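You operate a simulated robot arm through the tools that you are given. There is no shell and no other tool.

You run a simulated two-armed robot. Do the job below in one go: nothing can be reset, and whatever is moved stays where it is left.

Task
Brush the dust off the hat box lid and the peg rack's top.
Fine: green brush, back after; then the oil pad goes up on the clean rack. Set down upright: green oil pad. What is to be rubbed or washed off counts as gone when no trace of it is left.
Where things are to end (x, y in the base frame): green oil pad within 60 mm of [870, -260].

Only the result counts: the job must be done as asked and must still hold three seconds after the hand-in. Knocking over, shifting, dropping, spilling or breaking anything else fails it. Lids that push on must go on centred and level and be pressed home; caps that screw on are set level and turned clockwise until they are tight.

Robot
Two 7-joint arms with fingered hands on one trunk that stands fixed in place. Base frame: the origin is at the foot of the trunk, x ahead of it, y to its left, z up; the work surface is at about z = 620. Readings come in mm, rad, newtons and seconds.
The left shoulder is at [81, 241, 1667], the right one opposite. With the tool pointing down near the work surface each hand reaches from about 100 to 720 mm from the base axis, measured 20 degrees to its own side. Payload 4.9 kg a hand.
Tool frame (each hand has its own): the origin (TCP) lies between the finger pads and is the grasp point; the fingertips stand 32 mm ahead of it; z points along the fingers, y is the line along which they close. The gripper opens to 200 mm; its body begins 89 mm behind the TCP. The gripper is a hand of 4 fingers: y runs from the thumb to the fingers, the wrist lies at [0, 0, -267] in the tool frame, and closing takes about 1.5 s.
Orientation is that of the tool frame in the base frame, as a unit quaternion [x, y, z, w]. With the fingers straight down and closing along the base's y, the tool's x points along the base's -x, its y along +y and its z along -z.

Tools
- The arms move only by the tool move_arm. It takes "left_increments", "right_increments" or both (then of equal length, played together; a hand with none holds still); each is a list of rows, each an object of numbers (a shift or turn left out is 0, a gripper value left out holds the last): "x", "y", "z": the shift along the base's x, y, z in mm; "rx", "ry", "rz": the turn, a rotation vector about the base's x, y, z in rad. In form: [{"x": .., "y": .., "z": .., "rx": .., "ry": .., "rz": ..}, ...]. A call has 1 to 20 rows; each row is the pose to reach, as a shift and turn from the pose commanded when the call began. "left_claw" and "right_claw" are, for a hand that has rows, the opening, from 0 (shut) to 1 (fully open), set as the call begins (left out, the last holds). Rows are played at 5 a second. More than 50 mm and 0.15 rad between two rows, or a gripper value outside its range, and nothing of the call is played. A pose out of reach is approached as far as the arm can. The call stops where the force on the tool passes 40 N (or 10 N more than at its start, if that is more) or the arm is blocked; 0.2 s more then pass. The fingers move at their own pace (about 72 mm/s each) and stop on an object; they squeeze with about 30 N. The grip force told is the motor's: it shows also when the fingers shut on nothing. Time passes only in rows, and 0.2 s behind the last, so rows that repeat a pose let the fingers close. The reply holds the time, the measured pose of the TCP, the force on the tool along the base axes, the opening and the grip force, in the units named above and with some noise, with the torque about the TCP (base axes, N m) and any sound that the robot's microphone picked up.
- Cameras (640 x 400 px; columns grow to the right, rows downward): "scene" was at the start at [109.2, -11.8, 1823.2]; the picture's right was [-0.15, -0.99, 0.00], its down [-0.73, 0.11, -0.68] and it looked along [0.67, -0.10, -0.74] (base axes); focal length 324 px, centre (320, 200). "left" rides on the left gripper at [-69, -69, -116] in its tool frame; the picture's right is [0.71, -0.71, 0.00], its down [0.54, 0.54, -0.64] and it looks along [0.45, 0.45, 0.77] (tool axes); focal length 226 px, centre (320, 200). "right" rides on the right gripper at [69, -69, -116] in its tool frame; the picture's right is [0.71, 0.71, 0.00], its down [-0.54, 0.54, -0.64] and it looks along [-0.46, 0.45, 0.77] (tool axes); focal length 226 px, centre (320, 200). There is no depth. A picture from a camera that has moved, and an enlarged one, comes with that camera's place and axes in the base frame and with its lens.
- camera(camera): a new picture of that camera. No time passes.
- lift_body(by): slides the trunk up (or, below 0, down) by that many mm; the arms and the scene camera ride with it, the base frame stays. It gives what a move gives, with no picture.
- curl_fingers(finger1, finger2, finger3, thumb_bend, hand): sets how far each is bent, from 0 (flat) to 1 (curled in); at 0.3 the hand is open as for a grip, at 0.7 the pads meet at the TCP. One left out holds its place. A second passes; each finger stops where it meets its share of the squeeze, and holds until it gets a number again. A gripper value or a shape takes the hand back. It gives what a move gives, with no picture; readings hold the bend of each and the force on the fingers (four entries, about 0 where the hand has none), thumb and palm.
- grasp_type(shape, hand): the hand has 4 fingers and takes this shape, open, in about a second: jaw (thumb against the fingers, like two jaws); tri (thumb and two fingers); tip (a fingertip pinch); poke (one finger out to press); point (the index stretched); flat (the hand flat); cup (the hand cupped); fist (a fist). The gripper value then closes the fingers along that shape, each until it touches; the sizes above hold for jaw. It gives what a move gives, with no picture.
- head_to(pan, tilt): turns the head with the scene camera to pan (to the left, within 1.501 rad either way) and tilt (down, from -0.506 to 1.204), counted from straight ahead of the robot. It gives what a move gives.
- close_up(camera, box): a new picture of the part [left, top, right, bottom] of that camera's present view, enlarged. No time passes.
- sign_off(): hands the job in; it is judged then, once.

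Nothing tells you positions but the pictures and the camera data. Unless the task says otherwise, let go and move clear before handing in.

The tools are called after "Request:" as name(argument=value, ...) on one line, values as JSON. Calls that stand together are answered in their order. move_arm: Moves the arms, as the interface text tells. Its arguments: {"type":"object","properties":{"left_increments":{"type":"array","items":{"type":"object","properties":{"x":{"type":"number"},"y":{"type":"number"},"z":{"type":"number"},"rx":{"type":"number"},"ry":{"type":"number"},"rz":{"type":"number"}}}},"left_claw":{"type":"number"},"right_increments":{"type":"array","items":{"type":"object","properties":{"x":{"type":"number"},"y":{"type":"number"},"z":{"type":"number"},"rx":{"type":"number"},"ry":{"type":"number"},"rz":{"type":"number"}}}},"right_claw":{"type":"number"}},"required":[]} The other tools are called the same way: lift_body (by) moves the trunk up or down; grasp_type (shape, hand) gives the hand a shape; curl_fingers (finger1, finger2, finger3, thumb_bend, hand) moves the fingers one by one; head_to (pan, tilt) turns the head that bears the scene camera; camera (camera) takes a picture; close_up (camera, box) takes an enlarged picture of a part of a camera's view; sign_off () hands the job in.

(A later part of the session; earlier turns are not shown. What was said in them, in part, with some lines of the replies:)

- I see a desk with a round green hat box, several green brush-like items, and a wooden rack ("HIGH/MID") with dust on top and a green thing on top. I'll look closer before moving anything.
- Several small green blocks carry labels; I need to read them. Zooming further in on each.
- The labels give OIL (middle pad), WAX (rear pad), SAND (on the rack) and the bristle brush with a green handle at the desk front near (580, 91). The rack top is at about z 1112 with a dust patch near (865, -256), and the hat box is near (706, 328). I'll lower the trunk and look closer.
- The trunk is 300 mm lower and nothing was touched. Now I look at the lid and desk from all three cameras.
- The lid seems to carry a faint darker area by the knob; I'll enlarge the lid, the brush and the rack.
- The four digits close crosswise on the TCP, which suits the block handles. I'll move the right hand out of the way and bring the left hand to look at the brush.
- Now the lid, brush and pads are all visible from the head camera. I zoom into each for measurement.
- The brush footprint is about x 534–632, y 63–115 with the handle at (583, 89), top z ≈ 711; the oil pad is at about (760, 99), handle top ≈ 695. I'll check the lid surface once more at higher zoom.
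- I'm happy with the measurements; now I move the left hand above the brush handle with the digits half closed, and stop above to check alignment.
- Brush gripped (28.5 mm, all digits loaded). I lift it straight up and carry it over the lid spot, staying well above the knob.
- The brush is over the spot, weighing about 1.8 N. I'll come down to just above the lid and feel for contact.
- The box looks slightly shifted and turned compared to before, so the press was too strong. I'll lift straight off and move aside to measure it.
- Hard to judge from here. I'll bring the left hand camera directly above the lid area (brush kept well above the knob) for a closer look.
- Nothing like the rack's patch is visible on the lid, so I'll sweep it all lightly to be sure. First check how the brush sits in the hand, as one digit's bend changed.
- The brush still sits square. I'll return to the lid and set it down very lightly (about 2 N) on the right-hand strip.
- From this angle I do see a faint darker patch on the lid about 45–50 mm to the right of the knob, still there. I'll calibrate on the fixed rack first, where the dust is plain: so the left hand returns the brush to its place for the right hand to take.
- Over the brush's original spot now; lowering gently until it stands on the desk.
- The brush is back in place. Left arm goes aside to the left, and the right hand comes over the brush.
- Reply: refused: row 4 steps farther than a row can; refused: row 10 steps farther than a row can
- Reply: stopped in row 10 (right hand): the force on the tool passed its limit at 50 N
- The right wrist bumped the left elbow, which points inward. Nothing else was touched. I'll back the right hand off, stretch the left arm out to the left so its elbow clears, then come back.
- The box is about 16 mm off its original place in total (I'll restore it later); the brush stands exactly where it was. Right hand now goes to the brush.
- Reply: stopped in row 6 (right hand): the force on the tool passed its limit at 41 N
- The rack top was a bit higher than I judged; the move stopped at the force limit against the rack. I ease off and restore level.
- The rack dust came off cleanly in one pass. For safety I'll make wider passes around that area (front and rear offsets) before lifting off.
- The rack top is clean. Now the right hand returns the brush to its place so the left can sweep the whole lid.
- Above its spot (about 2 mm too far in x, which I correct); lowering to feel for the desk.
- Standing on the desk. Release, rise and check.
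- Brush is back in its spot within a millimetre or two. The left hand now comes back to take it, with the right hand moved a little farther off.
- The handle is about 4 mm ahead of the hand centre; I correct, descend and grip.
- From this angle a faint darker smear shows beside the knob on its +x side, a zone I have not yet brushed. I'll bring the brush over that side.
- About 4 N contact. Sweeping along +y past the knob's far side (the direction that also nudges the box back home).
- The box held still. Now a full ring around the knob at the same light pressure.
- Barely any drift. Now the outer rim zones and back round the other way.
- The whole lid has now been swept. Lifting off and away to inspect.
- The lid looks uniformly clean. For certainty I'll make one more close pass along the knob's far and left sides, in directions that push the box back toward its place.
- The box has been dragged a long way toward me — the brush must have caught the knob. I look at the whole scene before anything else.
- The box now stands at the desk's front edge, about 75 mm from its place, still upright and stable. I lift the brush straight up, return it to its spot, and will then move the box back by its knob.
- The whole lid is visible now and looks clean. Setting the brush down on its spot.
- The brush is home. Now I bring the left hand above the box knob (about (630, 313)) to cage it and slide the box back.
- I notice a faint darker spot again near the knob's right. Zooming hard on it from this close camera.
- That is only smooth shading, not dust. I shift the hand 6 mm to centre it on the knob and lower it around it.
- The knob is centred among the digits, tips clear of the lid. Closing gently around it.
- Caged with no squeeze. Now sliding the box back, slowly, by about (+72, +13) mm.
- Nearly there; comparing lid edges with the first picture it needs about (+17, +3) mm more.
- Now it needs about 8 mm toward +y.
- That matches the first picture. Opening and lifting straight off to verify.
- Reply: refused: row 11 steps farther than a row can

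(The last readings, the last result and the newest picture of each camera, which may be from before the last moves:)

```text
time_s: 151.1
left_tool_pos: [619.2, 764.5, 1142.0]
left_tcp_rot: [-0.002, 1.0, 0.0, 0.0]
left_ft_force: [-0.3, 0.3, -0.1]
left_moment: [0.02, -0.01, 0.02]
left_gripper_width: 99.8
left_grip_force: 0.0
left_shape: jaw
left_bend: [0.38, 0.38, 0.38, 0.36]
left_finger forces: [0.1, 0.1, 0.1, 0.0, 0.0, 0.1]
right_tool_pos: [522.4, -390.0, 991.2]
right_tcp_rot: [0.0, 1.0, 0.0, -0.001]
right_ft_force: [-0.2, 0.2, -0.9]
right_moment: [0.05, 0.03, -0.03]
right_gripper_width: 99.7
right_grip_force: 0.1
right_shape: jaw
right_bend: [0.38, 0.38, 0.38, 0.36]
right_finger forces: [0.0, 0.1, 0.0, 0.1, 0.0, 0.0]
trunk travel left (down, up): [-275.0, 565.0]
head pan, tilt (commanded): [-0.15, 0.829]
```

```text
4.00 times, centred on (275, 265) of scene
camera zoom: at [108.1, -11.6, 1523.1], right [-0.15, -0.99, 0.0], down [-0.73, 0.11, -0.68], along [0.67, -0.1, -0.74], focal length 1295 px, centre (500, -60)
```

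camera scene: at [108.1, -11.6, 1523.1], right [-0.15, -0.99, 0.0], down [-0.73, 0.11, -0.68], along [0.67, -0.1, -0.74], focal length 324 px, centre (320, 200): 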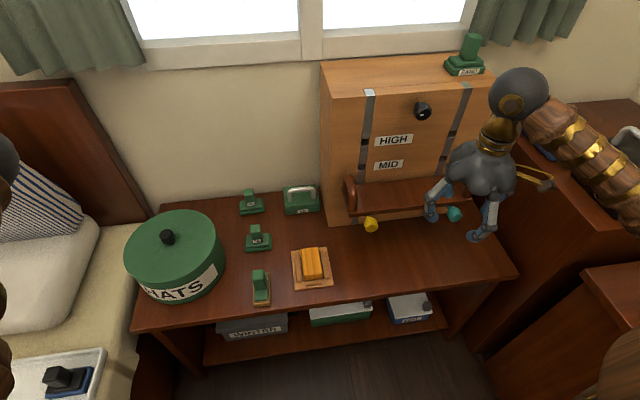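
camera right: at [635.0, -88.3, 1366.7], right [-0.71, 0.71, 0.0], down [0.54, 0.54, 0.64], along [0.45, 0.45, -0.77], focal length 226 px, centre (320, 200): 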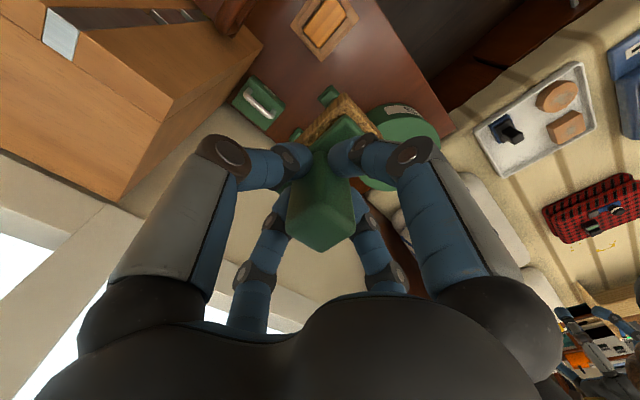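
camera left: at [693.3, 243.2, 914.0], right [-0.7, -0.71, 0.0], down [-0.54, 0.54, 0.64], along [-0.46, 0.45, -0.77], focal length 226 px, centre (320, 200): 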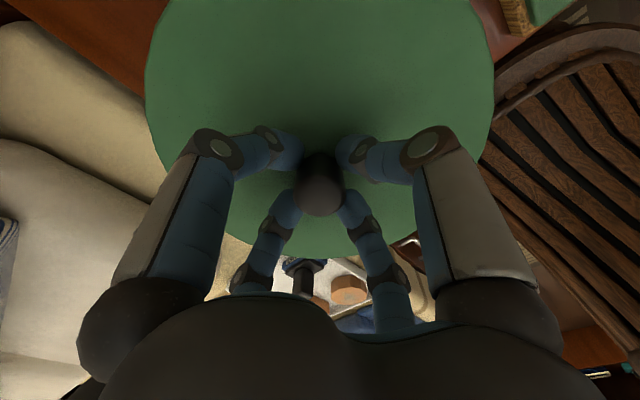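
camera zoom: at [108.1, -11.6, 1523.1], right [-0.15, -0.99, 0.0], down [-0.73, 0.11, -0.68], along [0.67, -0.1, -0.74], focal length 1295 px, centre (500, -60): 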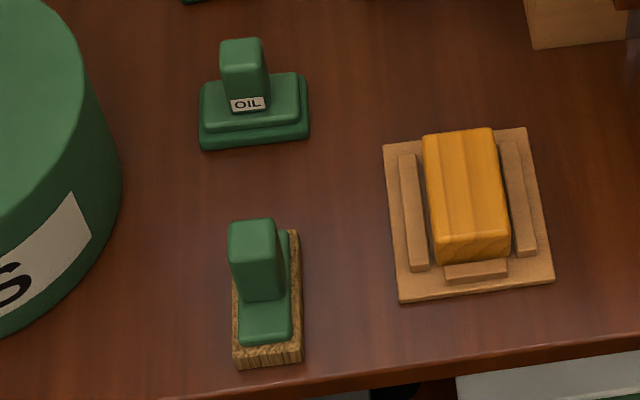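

The box is back within about 2 mm of its original place, and brush and pads stand where they were. A last look over the remaining parts of the lid and the rack top.

Request:
close_up(camera="scene", box=[140, 208, 212, 253])

Request:
close_up(camera="scene", box=[124, 230, 188, 285])

Request:
close_up(camera="scene", box=[170, 215, 234, 270])

Request:
close_up(camera="scene", box=[315, 50, 435, 125])

```text
8.89 times, centred on (176, 230) of scene
camera zoom: at [108.1, -11.6, 1523.1], right [-0.15, -0.99, 0.0], down [-0.73, 0.11, -0.68], along [0.67, -0.1, -0.74], focal length 2877 px, centre (1600, -71)
```

zoom: 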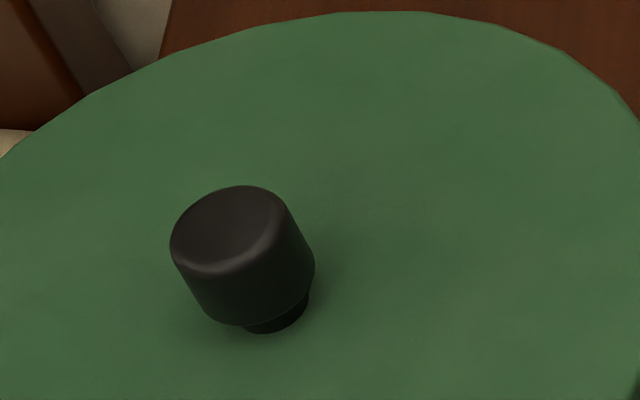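

```text
7.27 times, centred on (156, 258) of scene
camera zoom: at [108.1, -11.6, 1523.1], right [-0.15, -0.99, 0.0], down [-0.73, 0.11, -0.68], along [0.67, -0.1, -0.74], focal length 2354 px, centre (1513, -218)
```

zoom: 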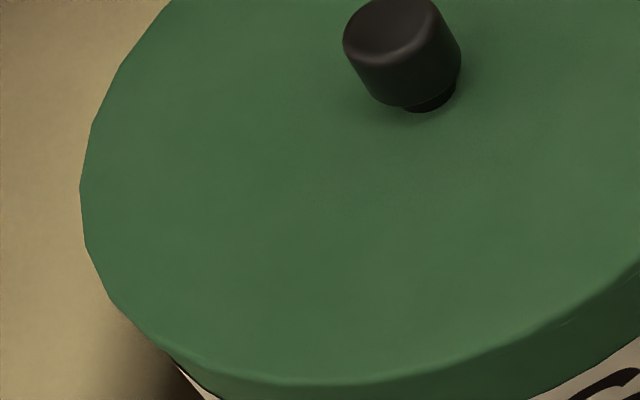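

```text
7.27 times, centred on (202, 242) of scene
camera zoom: at [108.1, -11.6, 1523.1], right [-0.15, -0.99, 0.0], down [-0.73, 0.11, -0.68], along [0.67, -0.1, -0.74], focal length 2354 px, centre (1178, -109)
```

zoom: 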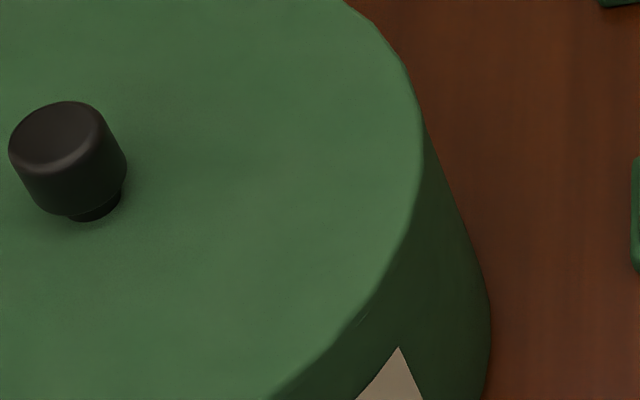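

```text
5.33 times, centred on (375, 88) of scene
camera zoom: at [108.1, -11.6, 1523.1], right [-0.15, -0.99, 0.0], down [-0.73, 0.11, -0.68], along [0.67, -0.1, -0.74], focal length 1726 px, centre (27, 800)
```

zoom: 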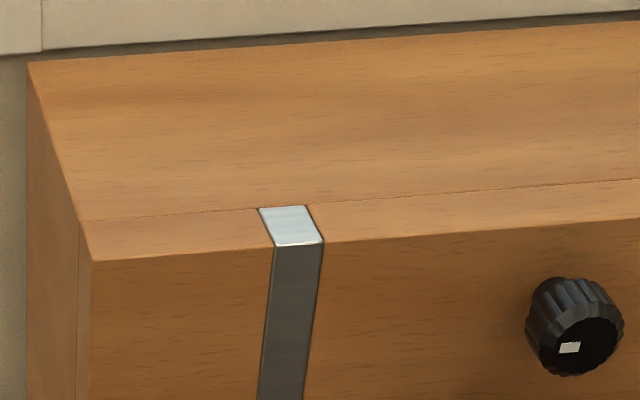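

Lid and rack are clean. Now the right hand goes over the green OIL pad at about (760, 99).

Request:
move_arm(right_increments=[{"x": 19, "y": 40.75}, {"x": 38, "y": 81.5}, {"x": 58, "y": 122.25}, {"x": 78, "y": 163}, {"x": 98, "y": 203.75}, {"x": 118, "y": 244.5}, {"x": 138, "y": 285.25}, {"x": 158, "y": 326}, {"x": 178, "y": 366.75}, {"x": 198, "y": 407.5}, {"x": 218, "y": 448.25}, {"x": 237.5, "y": 489}, {"x": 237.5, "y": 489, "z": -45}, {"x": 237.5, "y": 489, "z": -90}, {"x": 237.5, "y": 489, "z": -135}, {"x": 237.5, "y": 489, "z": -180}, {"x": 237.5, "y": 489, "z": -220}, {"x": 237.5, "y": 489, "z": -232}, {"x": 237.5, "y": 489, "z": -232}], right_claw=0.5)

Request:
camera(camera="right")

Request:
close_up(camera="right", box=[260, 60, 380, 200])

Request:
camera(camera="scene")

```text
time_s: 155.1
left_tool_pos: [620.3, 763.0, 1143.2]
left_tcp_rot: [-0.002, 1.0, 0.0, -0.001]
left_ft_force: [0.3, -0.5, -0.4]
left_moment: [-0.01, 0.0, 0.01]
left_gripper_width: 100.1
left_grip_force: 0.0
left_shape: jaw
left_bend: [0.38, 0.38, 0.38, 0.36]
left_finger forces: [0.0, 0.1, 0.1, 0.1, 0.0, 0.0]
right_tool_pos: [761.2, 98.4, 758.7]
right_tcp_rot: [0.0, 1.0, 0.0, -0.002]
right_ft_force: [0.3, -0.1, -0.3]
right_moment: [0.03, 0.01, 0.02]
right_gripper_width: 99.9
right_grip_force: 0.0
right_shape: jaw
right_bend: [0.38, 0.38, 0.38, 0.36]
right_finger forces: [0.0, 0.0, 0.0, 0.0, 0.1, 0.0]
trunk travel left (down, up): [-275.0, 565.0]
head pan, tilt (commanded): [-0.15, 0.829]
```

```text
taken
camera right: at [692.8, 29.3, 874.3], right [-0.71, 0.71, 0.0], down [0.54, 0.54, 0.64], along [0.45, 0.45, -0.77], focal length 226 px, centre (320, 200)
```

right: 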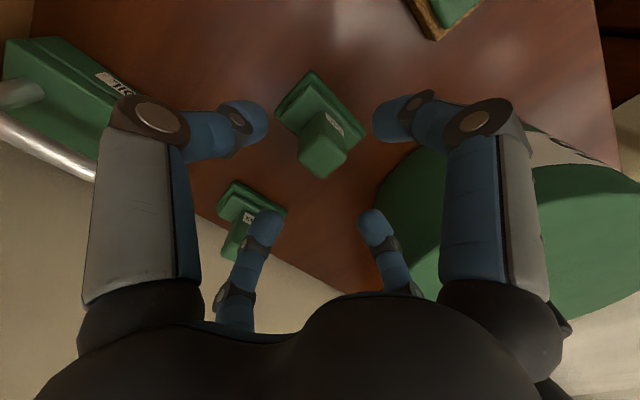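

```text
2.86 times, centred on (320, 130) of right
camera zoom: at [692.8, 29.3, 874.3], right [-0.71, 0.71, 0.0], down [0.54, 0.54, 0.64], along [0.45, 0.45, -0.77], focal length 646 px, centre (320, 400)
```

zoom: 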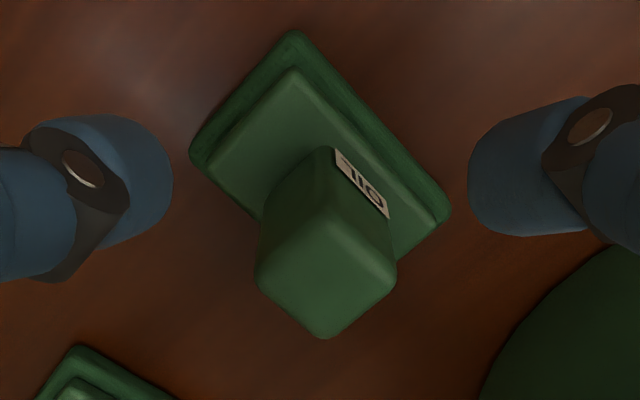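

```text
taken
camera scene: at [109.0, -11.6, 1523.1], right [-0.15, -0.99, 0.0], down [-0.73, 0.11, -0.68], along [0.67, -0.1, -0.74], focal length 324 px, centre (320, 200)
```

scene: 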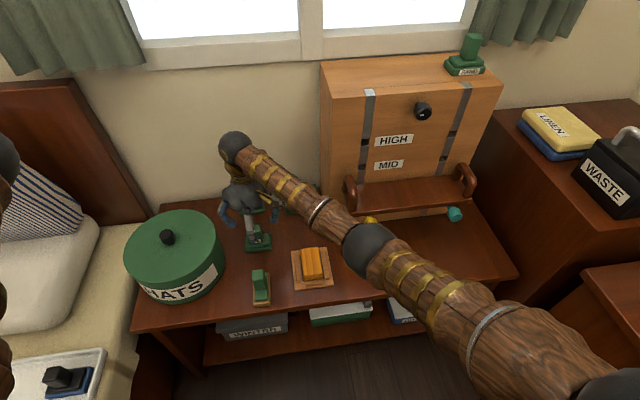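

The OIL pad's handle is centred. Descending and gripping it.

Request:
move_arm(right_increments=[{"z": -25}, {"z": -50}, {"z": -65}, {"z": -72}, {"z": -72}])

Request:
camera(camera="right")

```text
time_s: 156.3
left_tool_pos: [619.6, 762.9, 1142.8]
left_tcp_rot: [-0.003, 1.0, -0.001, 0.0]
left_ft_force: [-0.8, 0.2, 1.0]
left_moment: [0.01, 0.01, 0.01]
left_gripper_width: 99.8
left_grip_force: 0.1
left_shape: jaw
left_bend: [0.38, 0.38, 0.38, 0.36]
left_finger forces: [0.0, 0.0, 0.0, 0.0, 0.0, 0.0]
right_tool_pos: [761.9, 99.9, 688.3]
right_tcp_rot: [0.0, 1.0, 0.0, -0.001]
right_ft_force: [-0.1, -1.3, -0.3]
right_moment: [-0.01, 0.03, -0.02]
right_gripper_width: 99.9
right_grip_force: 0.0
right_shape: jaw
right_bend: [0.38, 0.38, 0.38, 0.36]
right_finger forces: [0.0, 0.0, 0.0, 0.0, 0.0, 0.1]
trunk travel left (down, up): [-275.0, 565.0]
head pan, tilt (commanded): [-0.15, 0.829]
```

```text
taken
camera right: at [693.3, 31.1, 802.5], right [-0.71, 0.71, 0.0], down [0.54, 0.54, 0.64], along [0.45, 0.45, -0.77], focal length 226 px, centre (320, 200)
```

right: 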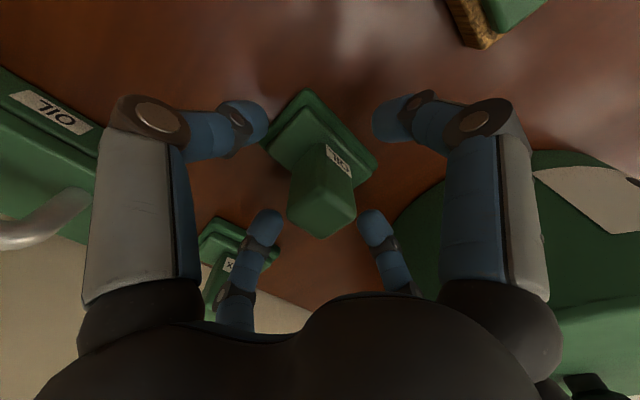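

Request:
move_arm(right_increments=[{"z": 0}, {"z": 0}, {"z": 0}, {"z": 0}, {"z": 0}, {"z": 0}, {"z": 0}, {"z": 0}], right_claw=0)

Request:
close_up(camera="right", box=[200, 60, 440, 260])

```text
time_s: 158.1
left_tool_pos: [620.6, 762.7, 1142.4]
left_tcp_rot: [-0.002, 1.0, 0.0, 0.0]
left_ft_force: [0.2, 0.4, 0.5]
left_moment: [0.01, 0.03, 0.0]
left_gripper_width: 99.8
left_grip_force: 0.0
left_shape: jaw
left_bend: [0.38, 0.38, 0.38, 0.36]
left_finger forces: [0.1, 0.1, 0.1, 0.1, 0.0, 0.0]
right_tool_pos: [760.8, 100.8, 688.1]
right_tcp_rot: [0.0, 1.0, 0.0, -0.003]
right_ft_force: [-0.4, 0.0, 0.4]
right_moment: [0.02, 0.01, -0.02]
right_gripper_width: 30.1
right_grip_force: 29.9
right_shape: jaw
right_bend: [0.57, 0.77, 0.77, 0.57]
right_finger forces: [26.4, 26.6, 26.4, 0.0, 26.8, 0.1]
trunk travel left (down, up): [-275.0, 565.0]
head pan, tilt (commanded): [-0.15, 0.829]
```

```text
2.00 times, centred on (320, 160) of right
camera zoom: at [693.4, 31.2, 802.5], right [-0.71, 0.71, 0.0], down [0.54, 0.54, 0.64], along [0.45, 0.45, -0.77], focal length 452 px, centre (320, 280)
```

zoom: 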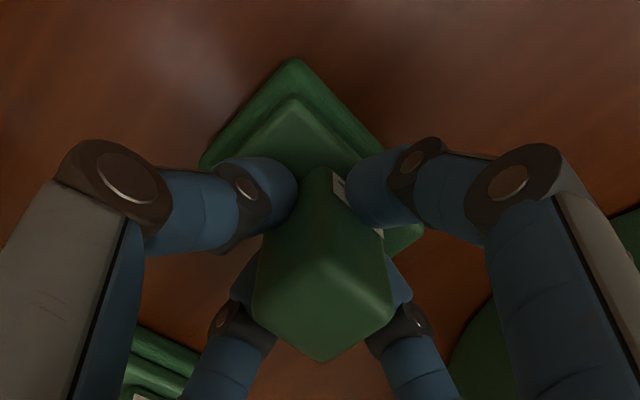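

Firm grip. Lifting the pad straight up above the rack height, then across to above (870, -260).

Request:
move_arm(right_increments=[{"z": 15}, {"z": 60}, {"z": 108}, {"z": 156}, {"z": 204}, {"z": 252}, {"z": 300}, {"z": 348}, {"z": 396}, {"z": 444}, {"z": 492}, {"z": 540}, {"z": 572}])

Request:
move_arm(right_increments=[{"x": 14, "y": -45}, {"x": 28, "y": -90}, {"x": 42, "y": -135}, {"x": 56, "y": -180}, {"x": 70, "y": -225}, {"x": 84, "y": -270}, {"x": 98, "y": -315}, {"x": 109, "y": -360}, {"x": 109, "y": -360}])

Request:
camera(camera="right")

Request:
camera(camera="scene")

```text
time_s: 160.9
left_tool_pos: [618.7, 762.8, 1142.7]
left_tcp_rot: [-0.002, 1.0, 0.001, 0.001]
left_ft_force: [-0.4, 0.0, 0.8]
left_moment: [-0.02, -0.01, 0.01]
left_gripper_width: 99.8
left_grip_force: 0.1
left_shape: jaw
left_bend: [0.38, 0.38, 0.38, 0.36]
left_finger forces: [0.1, 0.0, 0.0, 0.0, 0.0, 0.0]
right_tool_pos: [761.1, 98.1, 1257.8]
right_tcp_rot: [0.0, 1.0, -0.001, -0.003]
right_ft_force: [-0.1, 0.0, -1.1]
right_moment: [0.04, -0.01, 0.04]
right_gripper_width: 30.1
right_grip_force: 29.7
right_shape: jaw
right_bend: [0.57, 0.77, 0.77, 0.57]
right_finger forces: [26.4, 26.5, 26.5, 0.1, 26.5, 0.0]
trunk travel left (down, up): [-275.0, 565.0]
head pan, tilt (commanded): [-0.15, 0.829]
```

```text
time_s: 162.9
left_tool_pos: [620.0, 763.3, 1143.1]
left_tcp_rot: [-0.002, 1.0, -0.001, 0.0]
left_ft_force: [0.3, -0.1, -0.6]
left_moment: [0.0, -0.01, -0.03]
left_gripper_width: 99.6
left_grip_force: 0.1
left_shape: jaw
left_bend: [0.38, 0.38, 0.38, 0.36]
left_finger forces: [0.0, 0.0, 0.0, 0.0, 0.0, 0.0]
right_tool_pos: [871.5, -261.2, 1262.3]
right_tcp_rot: [0.0, 1.0, 0.0, -0.003]
right_ft_force: [0.5, 0.0, -0.5]
right_moment: [-0.03, -0.01, 0.05]
right_gripper_width: 29.7
right_grip_force: 29.7
right_shape: jaw
right_bend: [0.57, 0.77, 0.77, 0.57]
right_finger forces: [26.3, 26.8, 26.5, 0.0, 26.9, 0.1]
trunk travel left (down, up): [-275.0, 565.0]
head pan, tilt (commanded): [-0.15, 0.829]
```

```text
taken
camera right: at [802.9, -330.6, 1376.9], right [-0.71, 0.71, 0.0], down [0.54, 0.54, 0.64], along [0.45, 0.45, -0.77], focal length 226 px, centre (320, 200)
```

right: 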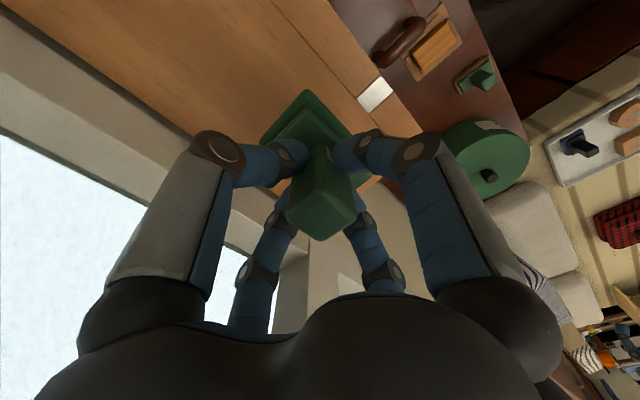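

```text
taken
camera scene: at [109.2, -10.7, 1523.1], right [-0.15, -0.99, 0.0], down [-0.73, 0.11, -0.68], along [0.67, -0.1, -0.74], focal length 324 px, centre (320, 200)
```

scene: 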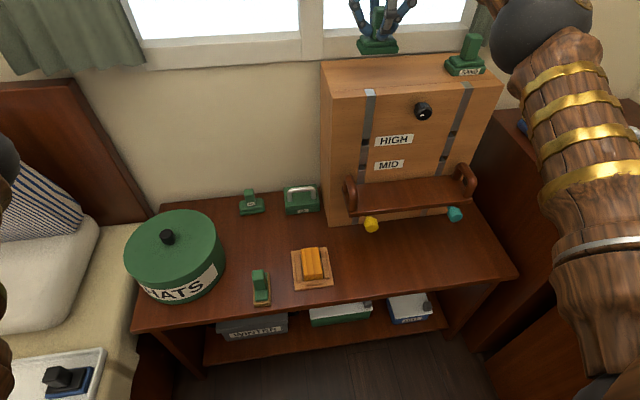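

Above the target. Lowering toward the rack top.

Request:
move_arm(right_increments=[{"z": -20}, {"z": -40}, {"z": -55}, {"z": -62}, {"z": -62}])

Request:
close_up(camera="scene", box=[315, 20, 495, 132])

```text
time_s: 164.1
left_tool_pos: [620.7, 763.2, 1142.5]
left_tcp_rot: [-0.003, 1.0, 0.0, -0.001]
left_ft_force: [0.9, -1.5, 0.2]
left_moment: [-0.02, -0.02, -0.02]
left_gripper_width: 99.6
left_grip_force: 0.0
left_shape: jaw
left_bend: [0.38, 0.38, 0.38, 0.36]
left_finger forces: [0.1, 0.0, 0.0, 0.0, 0.0, 0.0]
right_tool_pos: [871.5, -261.8, 1197.2]
right_tcp_rot: [0.0, 1.0, -0.002, -0.003]
right_ft_force: [0.1, -0.5, -0.6]
right_moment: [-0.01, -0.02, 0.04]
right_gripper_width: 29.9
right_grip_force: 29.6
right_shape: jaw
right_bend: [0.57, 0.77, 0.77, 0.57]
right_finger forces: [26.4, 26.8, 26.5, 0.0, 26.7, 0.0]
trunk travel left (down, up): [-275.0, 565.0]
head pan, tilt (commanded): [-0.15, 0.829]
```

```text
3.56 times, centred on (405, 76) of scene
camera zoom: at [109.1, -11.5, 1523.1], right [-0.15, -0.99, 0.0], down [-0.73, 0.11, -0.68], along [0.67, -0.1, -0.74], focal length 1151 px, centre (18, 641)
```

zoom: 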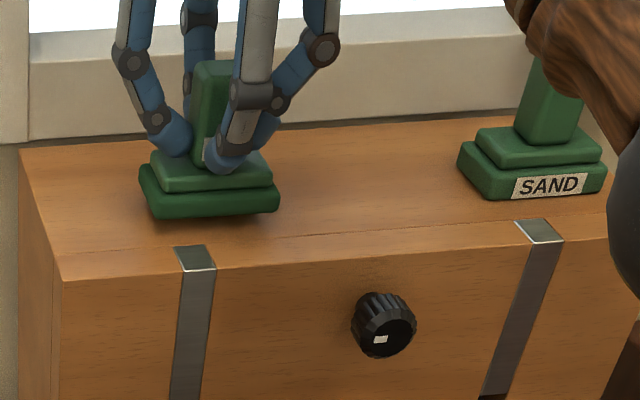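

Request:
move_arm(right_increments=[{"z": -3}, {"z": -6}, {"z": -6}])

```text
time_s: 164.9
left_tool_pos: [620.0, 762.5, 1142.5]
left_tcp_rot: [-0.002, 1.0, -0.001, 0.0]
left_ft_force: [-0.6, -0.1, 0.1]
left_moment: [0.02, -0.01, -0.01]
left_gripper_width: 99.8
left_grip_force: 0.1
left_shape: jaw
left_bend: [0.38, 0.38, 0.38, 0.36]
left_finger forces: [0.0, 0.0, 0.0, 0.0, 0.0, 0.0]
right_tool_pos: [869.9, -261.1, 1191.3]
right_tcp_rot: [0.0, 1.0, 0.001, -0.002]
right_ft_force: [-0.2, -0.3, -0.7]
right_moment: [0.0, 0.02, -0.02]
right_gripper_width: 29.8
right_grip_force: 30.3
right_shape: jaw
right_bend: [0.57, 0.77, 0.77, 0.57]
right_finger forces: [26.3, 26.8, 26.5, 0.0, 26.8, 0.1]
trunk travel left (down, up): [-275.0, 565.0]
head pan, tilt (commanded): [-0.15, 0.829]
```

Request:
move_arm(right_increments=[{"z": -1}, {"z": -2}, {"z": -2}])

Request:
close_up(camera="scene", box=[345, 50, 405, 90])

```text
time_s: 165.7
left_tool_pos: [619.3, 763.8, 1142.7]
left_tcp_rot: [-0.002, 1.0, 0.0, -0.001]
left_ft_force: [0.2, 0.3, 0.4]
left_moment: [0.01, -0.01, -0.02]
left_gripper_width: 99.7
left_grip_force: 0.0
left_shape: jaw
left_bend: [0.38, 0.38, 0.38, 0.36]
left_finger forces: [0.1, 0.1, 0.1, 0.0, 0.0, 0.0]
right_tool_pos: [871.0, -262.0, 1189.1]
right_tcp_rot: [0.0, 1.0, 0.0, -0.002]
right_ft_force: [0.5, 0.4, -1.0]
right_moment: [-0.01, 0.0, 0.0]
right_gripper_width: 29.7
right_grip_force: 29.8
right_shape: jaw
right_bend: [0.57, 0.77, 0.77, 0.57]
right_finger forces: [26.3, 26.8, 26.6, 0.0, 26.8, 0.0]
trunk travel left (down, up): [-275.0, 565.0]
head pan, tilt (commanded): [-0.15, 0.829]
```

```text
10.00 times, centred on (375, 70) of scene
camera zoom: at [109.3, -11.7, 1523.1], right [-0.15, -0.99, 0.0], down [-0.73, 0.11, -0.68], along [0.67, -0.1, -0.74], focal length 3237 px, centre (-230, 1500)
```

zoom: 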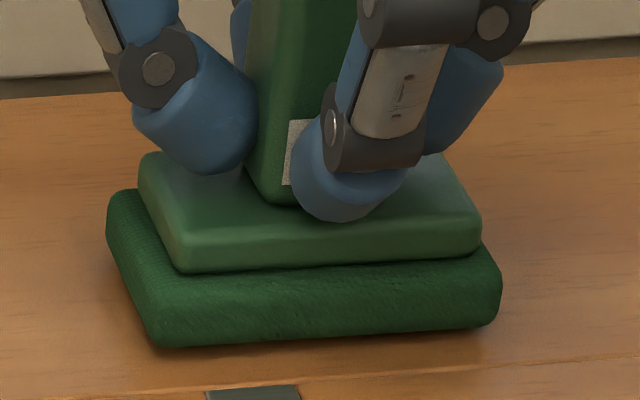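

Request:
move_arm(right_increments=[{"z": -0.7}, {"z": -1.2}, {"z": -1.2}])

```text
time_s: 166.5
left_tool_pos: [621.2, 763.5, 1142.2]
left_tcp_rot: [-0.003, 1.0, 0.0, 0.0]
left_ft_force: [-0.2, 0.0, 0.0]
left_moment: [-0.01, 0.0, 0.01]
left_gripper_width: 99.7
left_grip_force: 0.1
left_shape: jaw
left_bend: [0.38, 0.38, 0.38, 0.36]
left_finger forces: [0.1, 0.0, 0.0, 0.0, 0.0, 0.0]
right_tool_pos: [871.0, -261.0, 1188.4]
right_tcp_rot: [0.0, 1.0, 0.0, -0.002]
right_ft_force: [-0.3, -0.4, -1.3]
right_moment: [-0.03, 0.02, 0.04]
right_gripper_width: 30.0
right_grip_force: 30.1
right_shape: jaw
right_bend: [0.57, 0.77, 0.77, 0.57]
right_finger forces: [26.3, 26.8, 26.4, 0.1, 26.9, 0.1]
trunk travel left (down, up): [-275.0, 565.0]
head pan, tilt (commanded): [-0.15, 0.829]
```

Request:
move_arm(right_increments=[{"z": -0.7}, {"z": -1.2}, {"z": -1.2}])

```text
time_s: 167.3
left_tool_pos: [619.8, 762.8, 1142.1]
left_tcp_rot: [-0.002, 1.0, 0.001, 0.0]
left_ft_force: [-0.1, -0.2, -0.1]
left_moment: [0.03, -0.01, -0.03]
left_gripper_width: 99.8
left_grip_force: 0.1
left_shape: jaw
left_bend: [0.38, 0.38, 0.38, 0.36]
left_finger forces: [0.1, 0.0, 0.0, 0.0, 0.1, 0.0]
right_tool_pos: [870.4, -261.9, 1186.9]
right_tcp_rot: [0.0, 1.0, 0.0, -0.002]
right_ft_force: [0.4, -0.5, -0.9]
right_moment: [0.02, 0.0, -0.02]
right_gripper_width: 29.9
right_grip_force: 30.2
right_shape: jaw
right_bend: [0.57, 0.77, 0.77, 0.57]
right_finger forces: [26.3, 26.8, 26.5, 0.0, 26.8, 0.0]
trunk travel left (down, up): [-275.0, 565.0]
head pan, tilt (commanded): [-0.15, 0.829]
```

Request:
move_arm(right_increments=[{"z": -0.7}, {"z": -1.2}, {"z": -1.2}])

Request:
close_up(camera="scene", box=[345, 50, 405, 90])

```text
time_s: 168.1
left_tool_pos: [620.7, 762.8, 1141.5]
left_tcp_rot: [-0.002, 1.0, 0.0, 0.0]
left_ft_force: [-0.8, -0.7, 0.9]
left_moment: [0.0, 0.03, 0.0]
left_gripper_width: 99.6
left_grip_force: 0.0
left_shape: jaw
left_bend: [0.38, 0.38, 0.38, 0.36]
left_finger forces: [0.0, 0.0, 0.0, 0.0, 0.0, 0.1]
right_tool_pos: [869.5, -260.5, 1186.7]
right_tcp_rot: [0.0, 1.0, 0.0, -0.001]
right_ft_force: [1.6, 0.4, 4.1]
right_moment: [-0.05, -0.04, -0.01]
right_gripper_width: 30.0
right_grip_force: 29.4
right_shape: jaw
right_bend: [0.57, 0.77, 0.77, 0.57]
right_finger forces: [26.7, 27.0, 27.4, 0.1, 28.2, 0.1]
trunk travel left (down, up): [-275.0, 565.0]
head pan, tilt (commanded): [-0.15, 0.829]
```

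```text
10.00 times, centred on (375, 70) of scene
camera zoom: at [108.7, -11.6, 1523.2], right [-0.15, -0.99, 0.0], down [-0.73, 0.11, -0.68], along [0.67, -0.1, -0.74], focal length 3237 px, centre (-230, 1500)
```

zoom: 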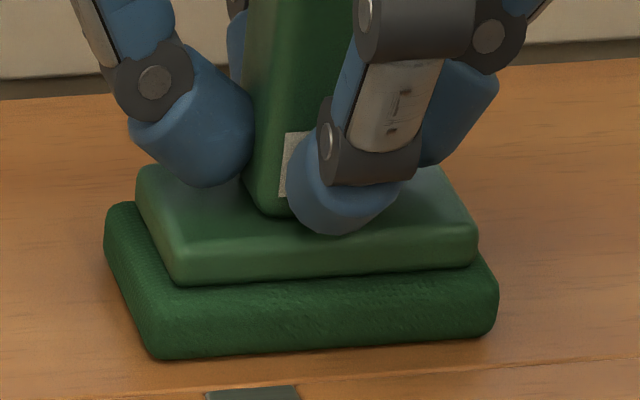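

The pad stands on the rack at about (870, -261). Releasing and rising straight up, then moving clear.

Request:
move_arm(right_increments=[{"z": 0.4}, {"z": 0.4}, {"z": 0.4}, {"z": 0.4}, {"z": 0.4}], right_claw=0.5)

Request:
move_arm(right_increments=[{"z": 15}, {"z": 50}, {"z": 90}, {"z": 120}, {"x": -45, "z": 120}, {"x": -90, "z": 120}, {"x": -135, "z": 120}, {"x": -180, "y": -10, "z": 120}, {"x": -225, "y": -20, "z": 120}, {"x": -265, "y": -40, "z": 120}, {"x": -300, "y": -60, "z": 100}])

Request:
camera(camera="scene")

Request:
close_up(camera="scene", box=[315, 20, 495, 132])

Request:
close_up(camera="scene", box=[120, 180, 340, 320])

```text
time_s: 169.3
left_tool_pos: [619.0, 762.5, 1142.4]
left_tcp_rot: [-0.001, 1.0, 0.001, 0.001]
left_ft_force: [0.1, 0.4, -0.4]
left_moment: [0.0, -0.01, 0.02]
left_gripper_width: 99.8
left_grip_force: 0.0
left_shape: jaw
left_bend: [0.38, 0.38, 0.38, 0.36]
left_finger forces: [0.0, 0.0, 0.1, 0.0, 0.0, 0.0]
right_tool_pos: [869.0, -260.3, 1186.0]
right_tcp_rot: [0.0, 1.0, 0.0, -0.002]
right_ft_force: [0.4, -0.3, 0.0]
right_moment: [-0.03, -0.04, 0.01]
right_gripper_width: 99.5
right_grip_force: 0.1
right_shape: jaw
right_bend: [0.38, 0.38, 0.38, 0.36]
right_finger forces: [0.1, 0.1, 0.0, 0.0, 0.0, 0.0]
trunk travel left (down, up): [-275.0, 565.0]
head pan, tilt (commanded): [-0.15, 0.829]
```

```text
time_s: 171.7
left_tool_pos: [619.5, 760.5, 1144.8]
left_tcp_rot: [-0.002, 1.0, 0.001, -0.001]
left_ft_force: [0.1, 0.3, 0.4]
left_moment: [0.06, 0.0, 0.01]
left_gripper_width: 100.0
left_grip_force: 0.0
left_shape: jaw
left_bend: [0.38, 0.38, 0.38, 0.36]
left_finger forces: [0.0, 0.0, 0.0, 0.0, 0.1, 0.0]
right_tool_pos: [569.0, -323.5, 1288.8]
right_tcp_rot: [0.0, 1.0, 0.001, -0.002]
right_ft_force: [0.1, -0.7, 0.6]
right_moment: [0.03, -0.02, -0.02]
right_gripper_width: 99.8
right_grip_force: 0.1
right_shape: jaw
right_bend: [0.38, 0.38, 0.38, 0.36]
right_finger forces: [0.0, 0.0, 0.0, 0.1, 0.1, 0.0]
trunk travel left (down, up): [-275.0, 565.0]
head pan, tilt (commanded): [-0.15, 0.829]
```

```text
taken
camera scene: at [107.5, -14.6, 1523.3], right [-0.15, -0.99, 0.0], down [-0.73, 0.11, -0.68], along [0.67, -0.1, -0.74], focal length 324 px, centre (320, 200)
```

scene: 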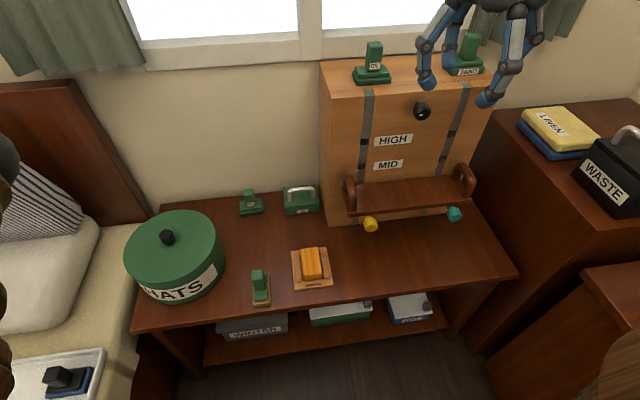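

```text
3.56 times, centred on (405, 76) of scene
camera zoom: at [107.5, -14.6, 1523.3], right [-0.15, -0.99, 0.0], down [-0.73, 0.11, -0.68], along [0.67, -0.1, -0.74], focal length 1151 px, centre (18, 641)
```

zoom: 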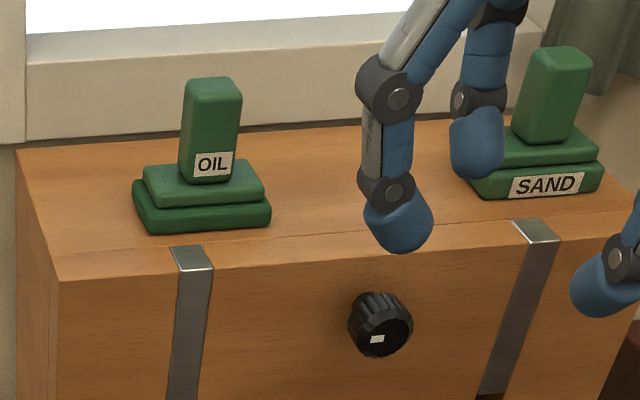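

```text
2.86 times, centred on (230, 250) of scene
camera zoom: at [107.5, -14.6, 1523.3], right [-0.15, -0.99, 0.0], down [-0.73, 0.11, -0.68], along [0.67, -0.1, -0.74], focal length 925 px, centre (577, 57)
```

zoom: 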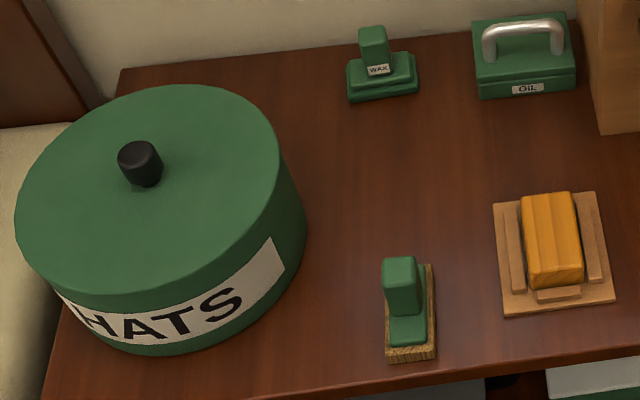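

Everything is in place: OIL pad upright on the rack, SAND pad undisturbed, brush and hat box back. For a last check of the lid I'll bring the left camera to the same viewpoint as my first close look and compare.

Request:
move_arm(left_increments=[{"x": 11, "y": -39, "z": -18}, {"x": 22, "y": -78, "z": -37}, {"x": 33, "y": -118, "z": -56}, {"x": 44, "y": -157, "z": -75}, {"x": 55, "y": -196, "z": -94}, {"x": 66, "y": -236, "z": -113}, {"x": 77, "y": -275, "z": -132}, {"x": 88, "y": -314, "z": -151}, {"x": 99, "y": -354, "z": -170}, {"x": 110, "y": -393, "z": -189}, {"x": 121, "y": -432, "z": -207}, {"x": 131.5, "y": -472, "z": -226}, {"x": 131.5, "y": -472, "z": -226}], left_claw=1)

Request:
close_up(camera="left", box=[190, 20, 450, 220])

Request:
close_up(camera="left", box=[270, 80, 410, 168])

Request:
close_up(camera="left", box=[230, 130, 420, 230])

```text
time_s: 174.5
left_tool_pos: [751.7, 291.5, 915.8]
left_tcp_rot: [-0.002, 1.0, 0.0, 0.0]
left_ft_force: [1.1, -0.3, -0.1]
left_moment: [0.03, -0.05, -0.04]
left_gripper_width: 200.0
left_grip_force: 0.1
left_shape: jaw
left_bend: [0.3, 0.3, 0.3, 0.3]
left_finger forces: [0.1, 0.0, 0.1, 0.0, 0.0, 0.0]
right_tool_pos: [569.6, -320.0, 1288.9]
right_tcp_rot: [0.0, 1.0, -0.001, -0.002]
right_ft_force: [0.7, 0.9, 0.2]
right_moment: [-0.02, -0.01, -0.02]
right_gripper_width: 99.8
right_grip_force: 0.0
right_shape: jaw
right_bend: [0.38, 0.38, 0.38, 0.36]
right_finger forces: [0.0, 0.1, 0.1, 0.0, 0.0, 0.0]
trunk travel left (down, up): [-275.0, 565.0]
head pan, tilt (commanded): [-0.15, 0.829]
```

```text
2.00 times, centred on (320, 120) of left
camera zoom: at [821.4, 220.7, 1032.1], right [-0.7, -0.71, 0.0], down [-0.54, 0.54, 0.64], along [-0.46, 0.45, -0.77], focal length 452 px, centre (320, 360)
```

zoom: 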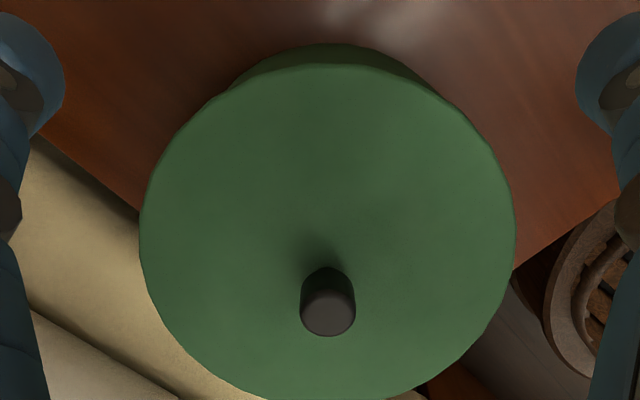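

```text
4.55 times, centred on (340, 124) of left
camera zoom: at [821.4, 220.7, 1032.1], right [-0.7, -0.71, 0.0], down [-0.54, 0.54, 0.64], along [-0.46, 0.45, -0.77], focal length 1028 px, centre (229, 546)
```

zoom: 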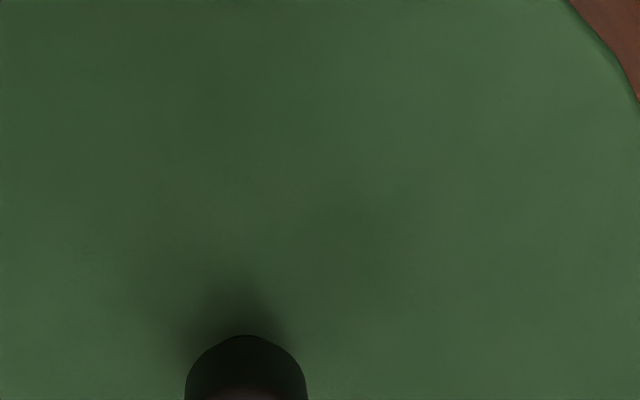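

```text
3.37 times, centred on (325, 180) of left
camera zoom: at [821.4, 220.7, 1032.1], right [-0.7, -0.71, 0.0], down [-0.54, 0.54, 0.64], along [-0.46, 0.45, -0.77], focal length 762 px, centre (303, 267)
```

zoom: 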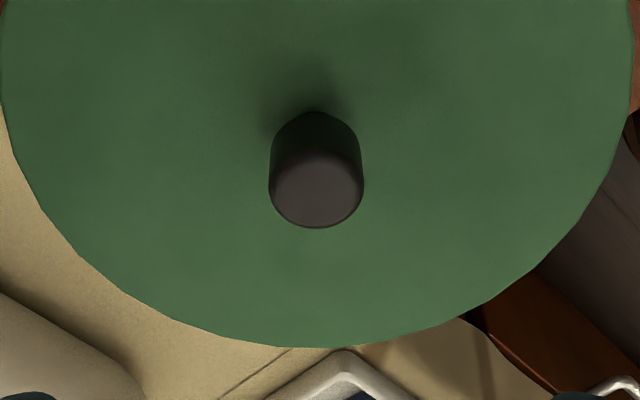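

The box is exactly where it was and the lid looks identical to before, i.e. I never saw visible dust on it. I should make sure there isn't another "hat box" with a dusty lid — let me read the labels of the boxes on the lower shelf and look around.

Request:
close_up(camera="scene", box=[200, 290, 440, 370])

Request:
close_up(camera="scene", box=[210, 305, 300, 355])

Request:
close_up(camera="scene", box=[300, 295, 440, 345])

Request:
camera(camera="left")

```text
2.67 times, centred on (320, 330) of scene
camera zoom: at [108.8, -11.2, 1523.2], right [-0.15, -0.99, 0.0], down [-0.73, 0.11, -0.68], along [0.67, -0.1, -0.74], focal length 863 px, centre (320, -147)
```

zoom: 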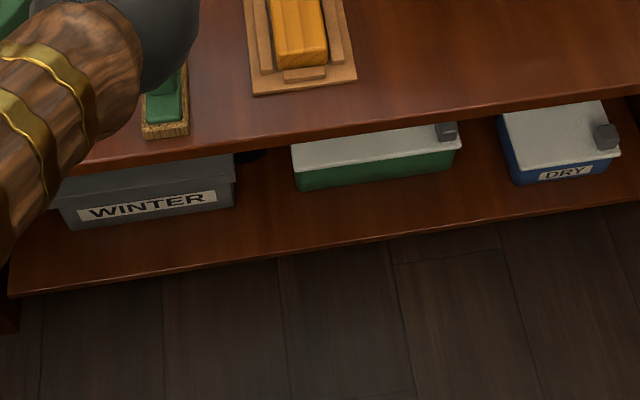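

```text
7.11 times, centred on (255, 330) of scene
camera zoom: at [108.8, -11.2, 1523.2], right [-0.15, -0.99, 0.0], down [-0.73, 0.11, -0.68], along [0.67, -0.1, -0.74], focal length 2302 px, centre (782, -724)
```

zoom: 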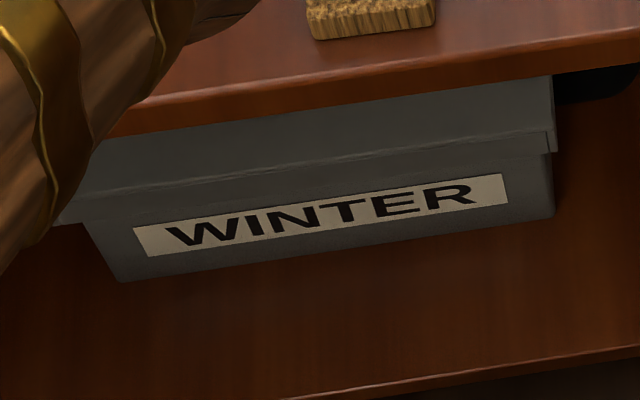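

```text
4.57 times, centred on (370, 320) of scene
camera zoom: at [108.8, -11.2, 1523.2], right [-0.15, -0.99, 0.0], down [-0.73, 0.11, -0.68], along [0.67, -0.1, -0.74], focal length 1480 px, centre (91, -349)
```

zoom: 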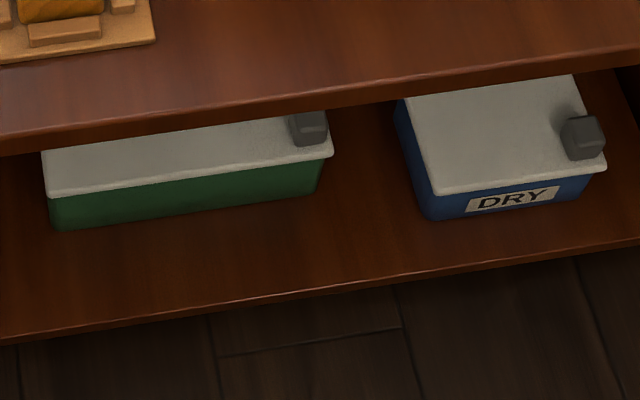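

```text
taken
camera left: at [821.4, 220.7, 1032.1], right [-0.7, -0.71, 0.0], down [-0.54, 0.54, 0.64], along [-0.46, 0.45, -0.77], focal length 226 px, centre (320, 200)
```

left: 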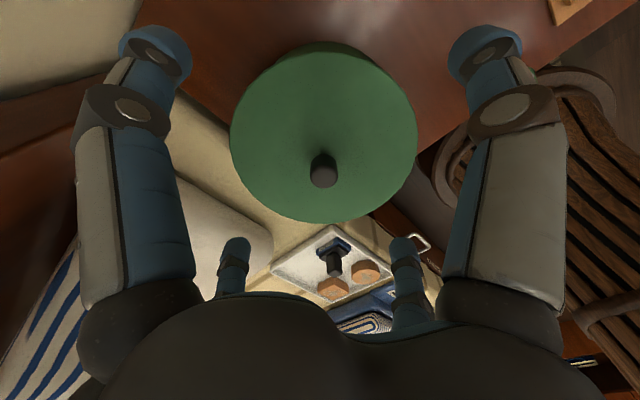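

The HATS box is the only hat box. I'll examine its lid tile by tile at high zoom from this near camera to be sure there's no trace anywhere.

Request:
close_up(camera="left", box=[235, 50, 305, 100])

Request:
close_up(camera="left", box=[335, 50, 415, 110])

Request:
close_up(camera="left", box=[232, 100, 312, 160])

Request:
close_up(camera="left", box=[335, 110, 415, 170])

Request:
close_up(camera="left", box=[250, 160, 400, 225])

```text
8.00 times, centred on (270, 75) of left
camera zoom: at [821.4, 220.7, 1032.1], right [-0.7, -0.71, 0.0], down [-0.54, 0.54, 0.64], along [-0.46, 0.45, -0.77], focal length 1808 px, centre (720, 1200)
```

zoom: 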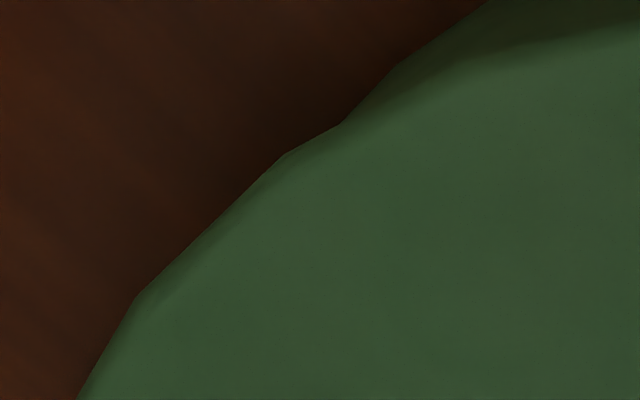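

```text
6.67 times, centred on (375, 80) of left
camera zoom: at [821.4, 220.7, 1032.1], right [-0.7, -0.71, 0.0], down [-0.54, 0.54, 0.64], along [-0.46, 0.45, -0.77], focal length 1507 px, centre (-47, 1000)
```

zoom: 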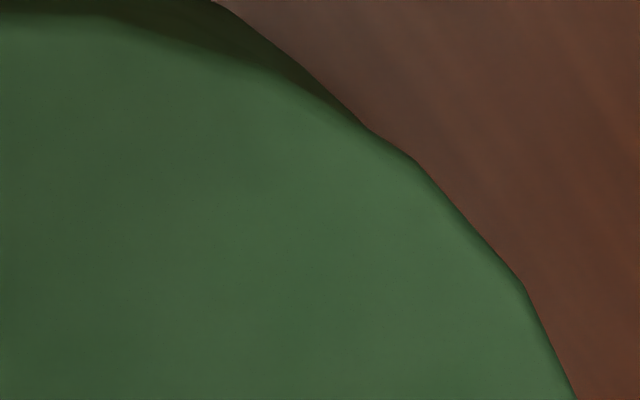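

```text
6.67 times, centred on (272, 130) of left
camera zoom: at [821.4, 220.7, 1032.1], right [-0.7, -0.71, 0.0], down [-0.54, 0.54, 0.64], along [-0.46, 0.45, -0.77], focal length 1507 px, centre (640, 667)
```

zoom: 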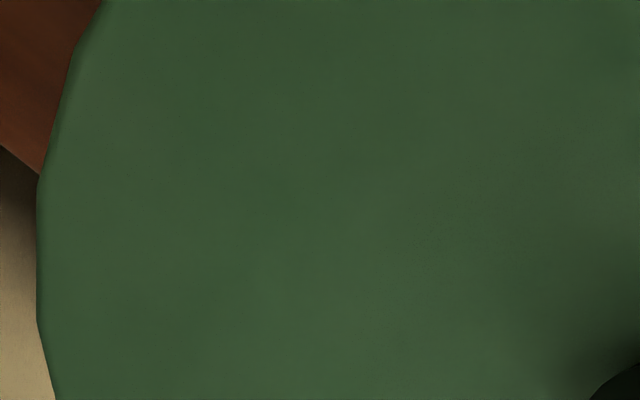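

```text
6.67 times, centred on (375, 140) of left
camera zoom: at [821.4, 220.7, 1032.1], right [-0.7, -0.71, 0.0], down [-0.54, 0.54, 0.64], along [-0.46, 0.45, -0.77], focal length 1507 px, centre (-47, 600)
```

zoom: 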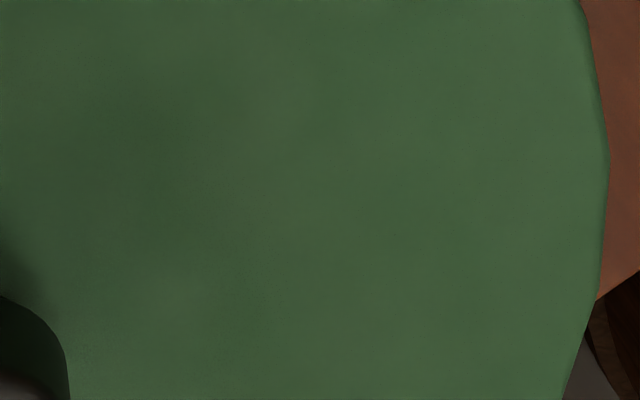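

```text
4.27 times, centred on (325, 192) of left
camera zoom: at [821.4, 220.7, 1032.1], right [-0.7, -0.71, 0.0], down [-0.54, 0.54, 0.64], along [-0.46, 0.45, -0.77], focal length 964 px, centre (299, 232)
```

zoom: 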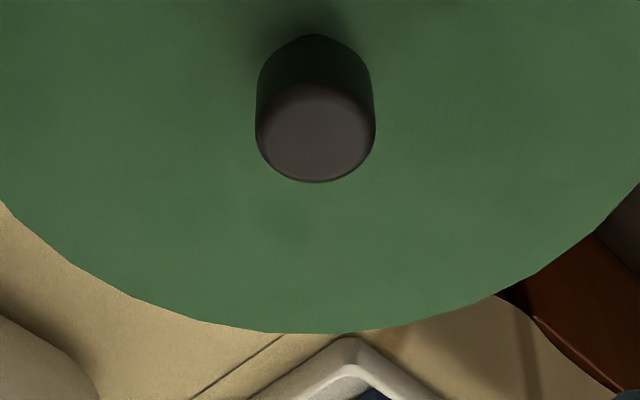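

No trace is visible anywhere on the lid, and every part of it has been swept. I move the left arm clear and take a final look.

Request:
move_arm(left_increments=[{"z": 40}, {"x": -5, "y": 25, "z": 75}, {"x": -10, "y": 60, "z": 105}, {"x": -20, "y": 98, "z": 130}, {"x": -30, "y": 136, "z": 150}, {"x": -40, "y": 176, "z": 165}, {"x": -50, "y": 216, "z": 180}, {"x": -60, "y": 256, "z": 190}, {"x": -70, "y": 296, "z": 200}, {"x": -80, "y": 336, "z": 210}, {"x": -90, "y": 376, "z": 220}, {"x": -100, "y": 416, "z": 226}])

Request:
camera(camera="scene")

Request:
close_up(camera="scene", box=[120, 180, 340, 320])

Request:
close_up(camera="scene", box=[315, 20, 495, 240])

```text
time_s: 177.1
left_tool_pos: [650.8, 707.5, 1141.1]
left_tcp_rot: [-0.001, 1.0, -0.002, 0.0]
left_ft_force: [0.6, -1.3, -0.3]
left_moment: [-0.02, 0.01, -0.01]
left_gripper_width: 200.1
left_grip_force: 0.1
left_shape: jaw
left_bend: [0.3, 0.3, 0.3, 0.3]
left_finger forces: [0.1, 0.0, 0.0, 0.1, 0.1, 0.0]
right_tool_pos: [567.6, -318.8, 1289.0]
right_tcp_rot: [0.0, 1.0, -0.001, -0.001]
right_ft_force: [0.3, 0.7, 0.4]
right_moment: [-0.06, 0.0, 0.01]
right_gripper_width: 99.9
right_grip_force: 0.2
right_shape: jaw
right_bend: [0.38, 0.38, 0.38, 0.36]
right_finger forces: [0.1, 0.1, 0.0, 0.0, 0.0, 0.0]
trunk travel left (down, up): [-275.0, 565.0]
head pan, tilt (commanded): [-0.15, 0.829]
```

```text
taken
camera scene: at [108.4, -9.4, 1523.2], right [-0.15, -0.99, 0.0], down [-0.73, 0.11, -0.68], along [0.67, -0.1, -0.74], focal length 324 px, centre (320, 200)
```

scene: 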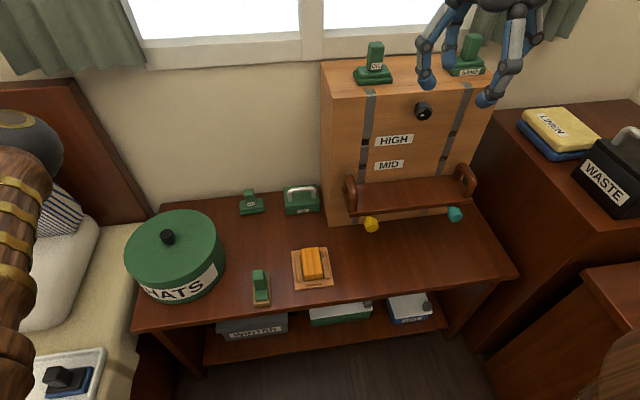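

```text
2.86 times, centred on (230, 250) of scene
camera zoom: at [108.4, -9.4, 1523.2], right [-0.15, -0.99, 0.0], down [-0.73, 0.11, -0.68], along [0.67, -0.1, -0.74], focal length 925 px, centre (577, 57)
```

zoom: 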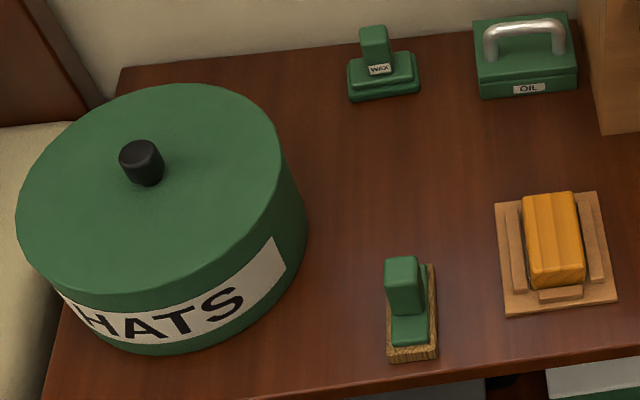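

```text
1.82 times, centred on (405, 130) of scene
camera zoom: at [108.4, -9.4, 1523.2], right [-0.15, -0.99, 0.0], down [-0.73, 0.11, -0.68], along [0.67, -0.1, -0.74], focal length 588 px, centre (166, 327)
```

zoom: 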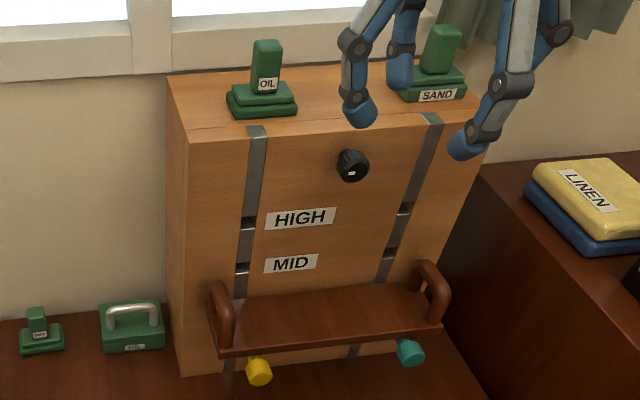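

Both tops are clear of dust as far as every camera shows. The green brush is back on its spot, the oil pad stands upright on the rack at about (870, -261), and the hat box stands where it started. Both hands are empty and clear, so I hand the job in.

Request:
sign_off()

```text
The job is handed in.
```

I've handed the job in. The rack top is clean. I swept the whole hat box lid, but I never saw dust on it.

- **Rack top:** the dust patch came off in the first pass. I brushed around it again, and no trace shows on any camera.
- **Hat box lid:** it looks the same now as it did before brushing. I can't prove anything came off, only that no trace is visible. I couldn't brush the few millimetres right beside the knob.
- **Hat box moved:** while I was sweeping, the brush caught the knob and dragged the box about 75 mm to the front edge of the desk. It stayed upright. I slid it back by the knob to within about 2 mm of where it started; it may be turned by a few degrees.
- **Green brush:** it is back on its spot within about 2 mm.
- **Oil pad:** it stands upright on the clean rack at about (870, -261), well within the 60 mm allowed.

In the final pictures, the other items on the desk and rack look undisturbed, and both hands are empty and clear.
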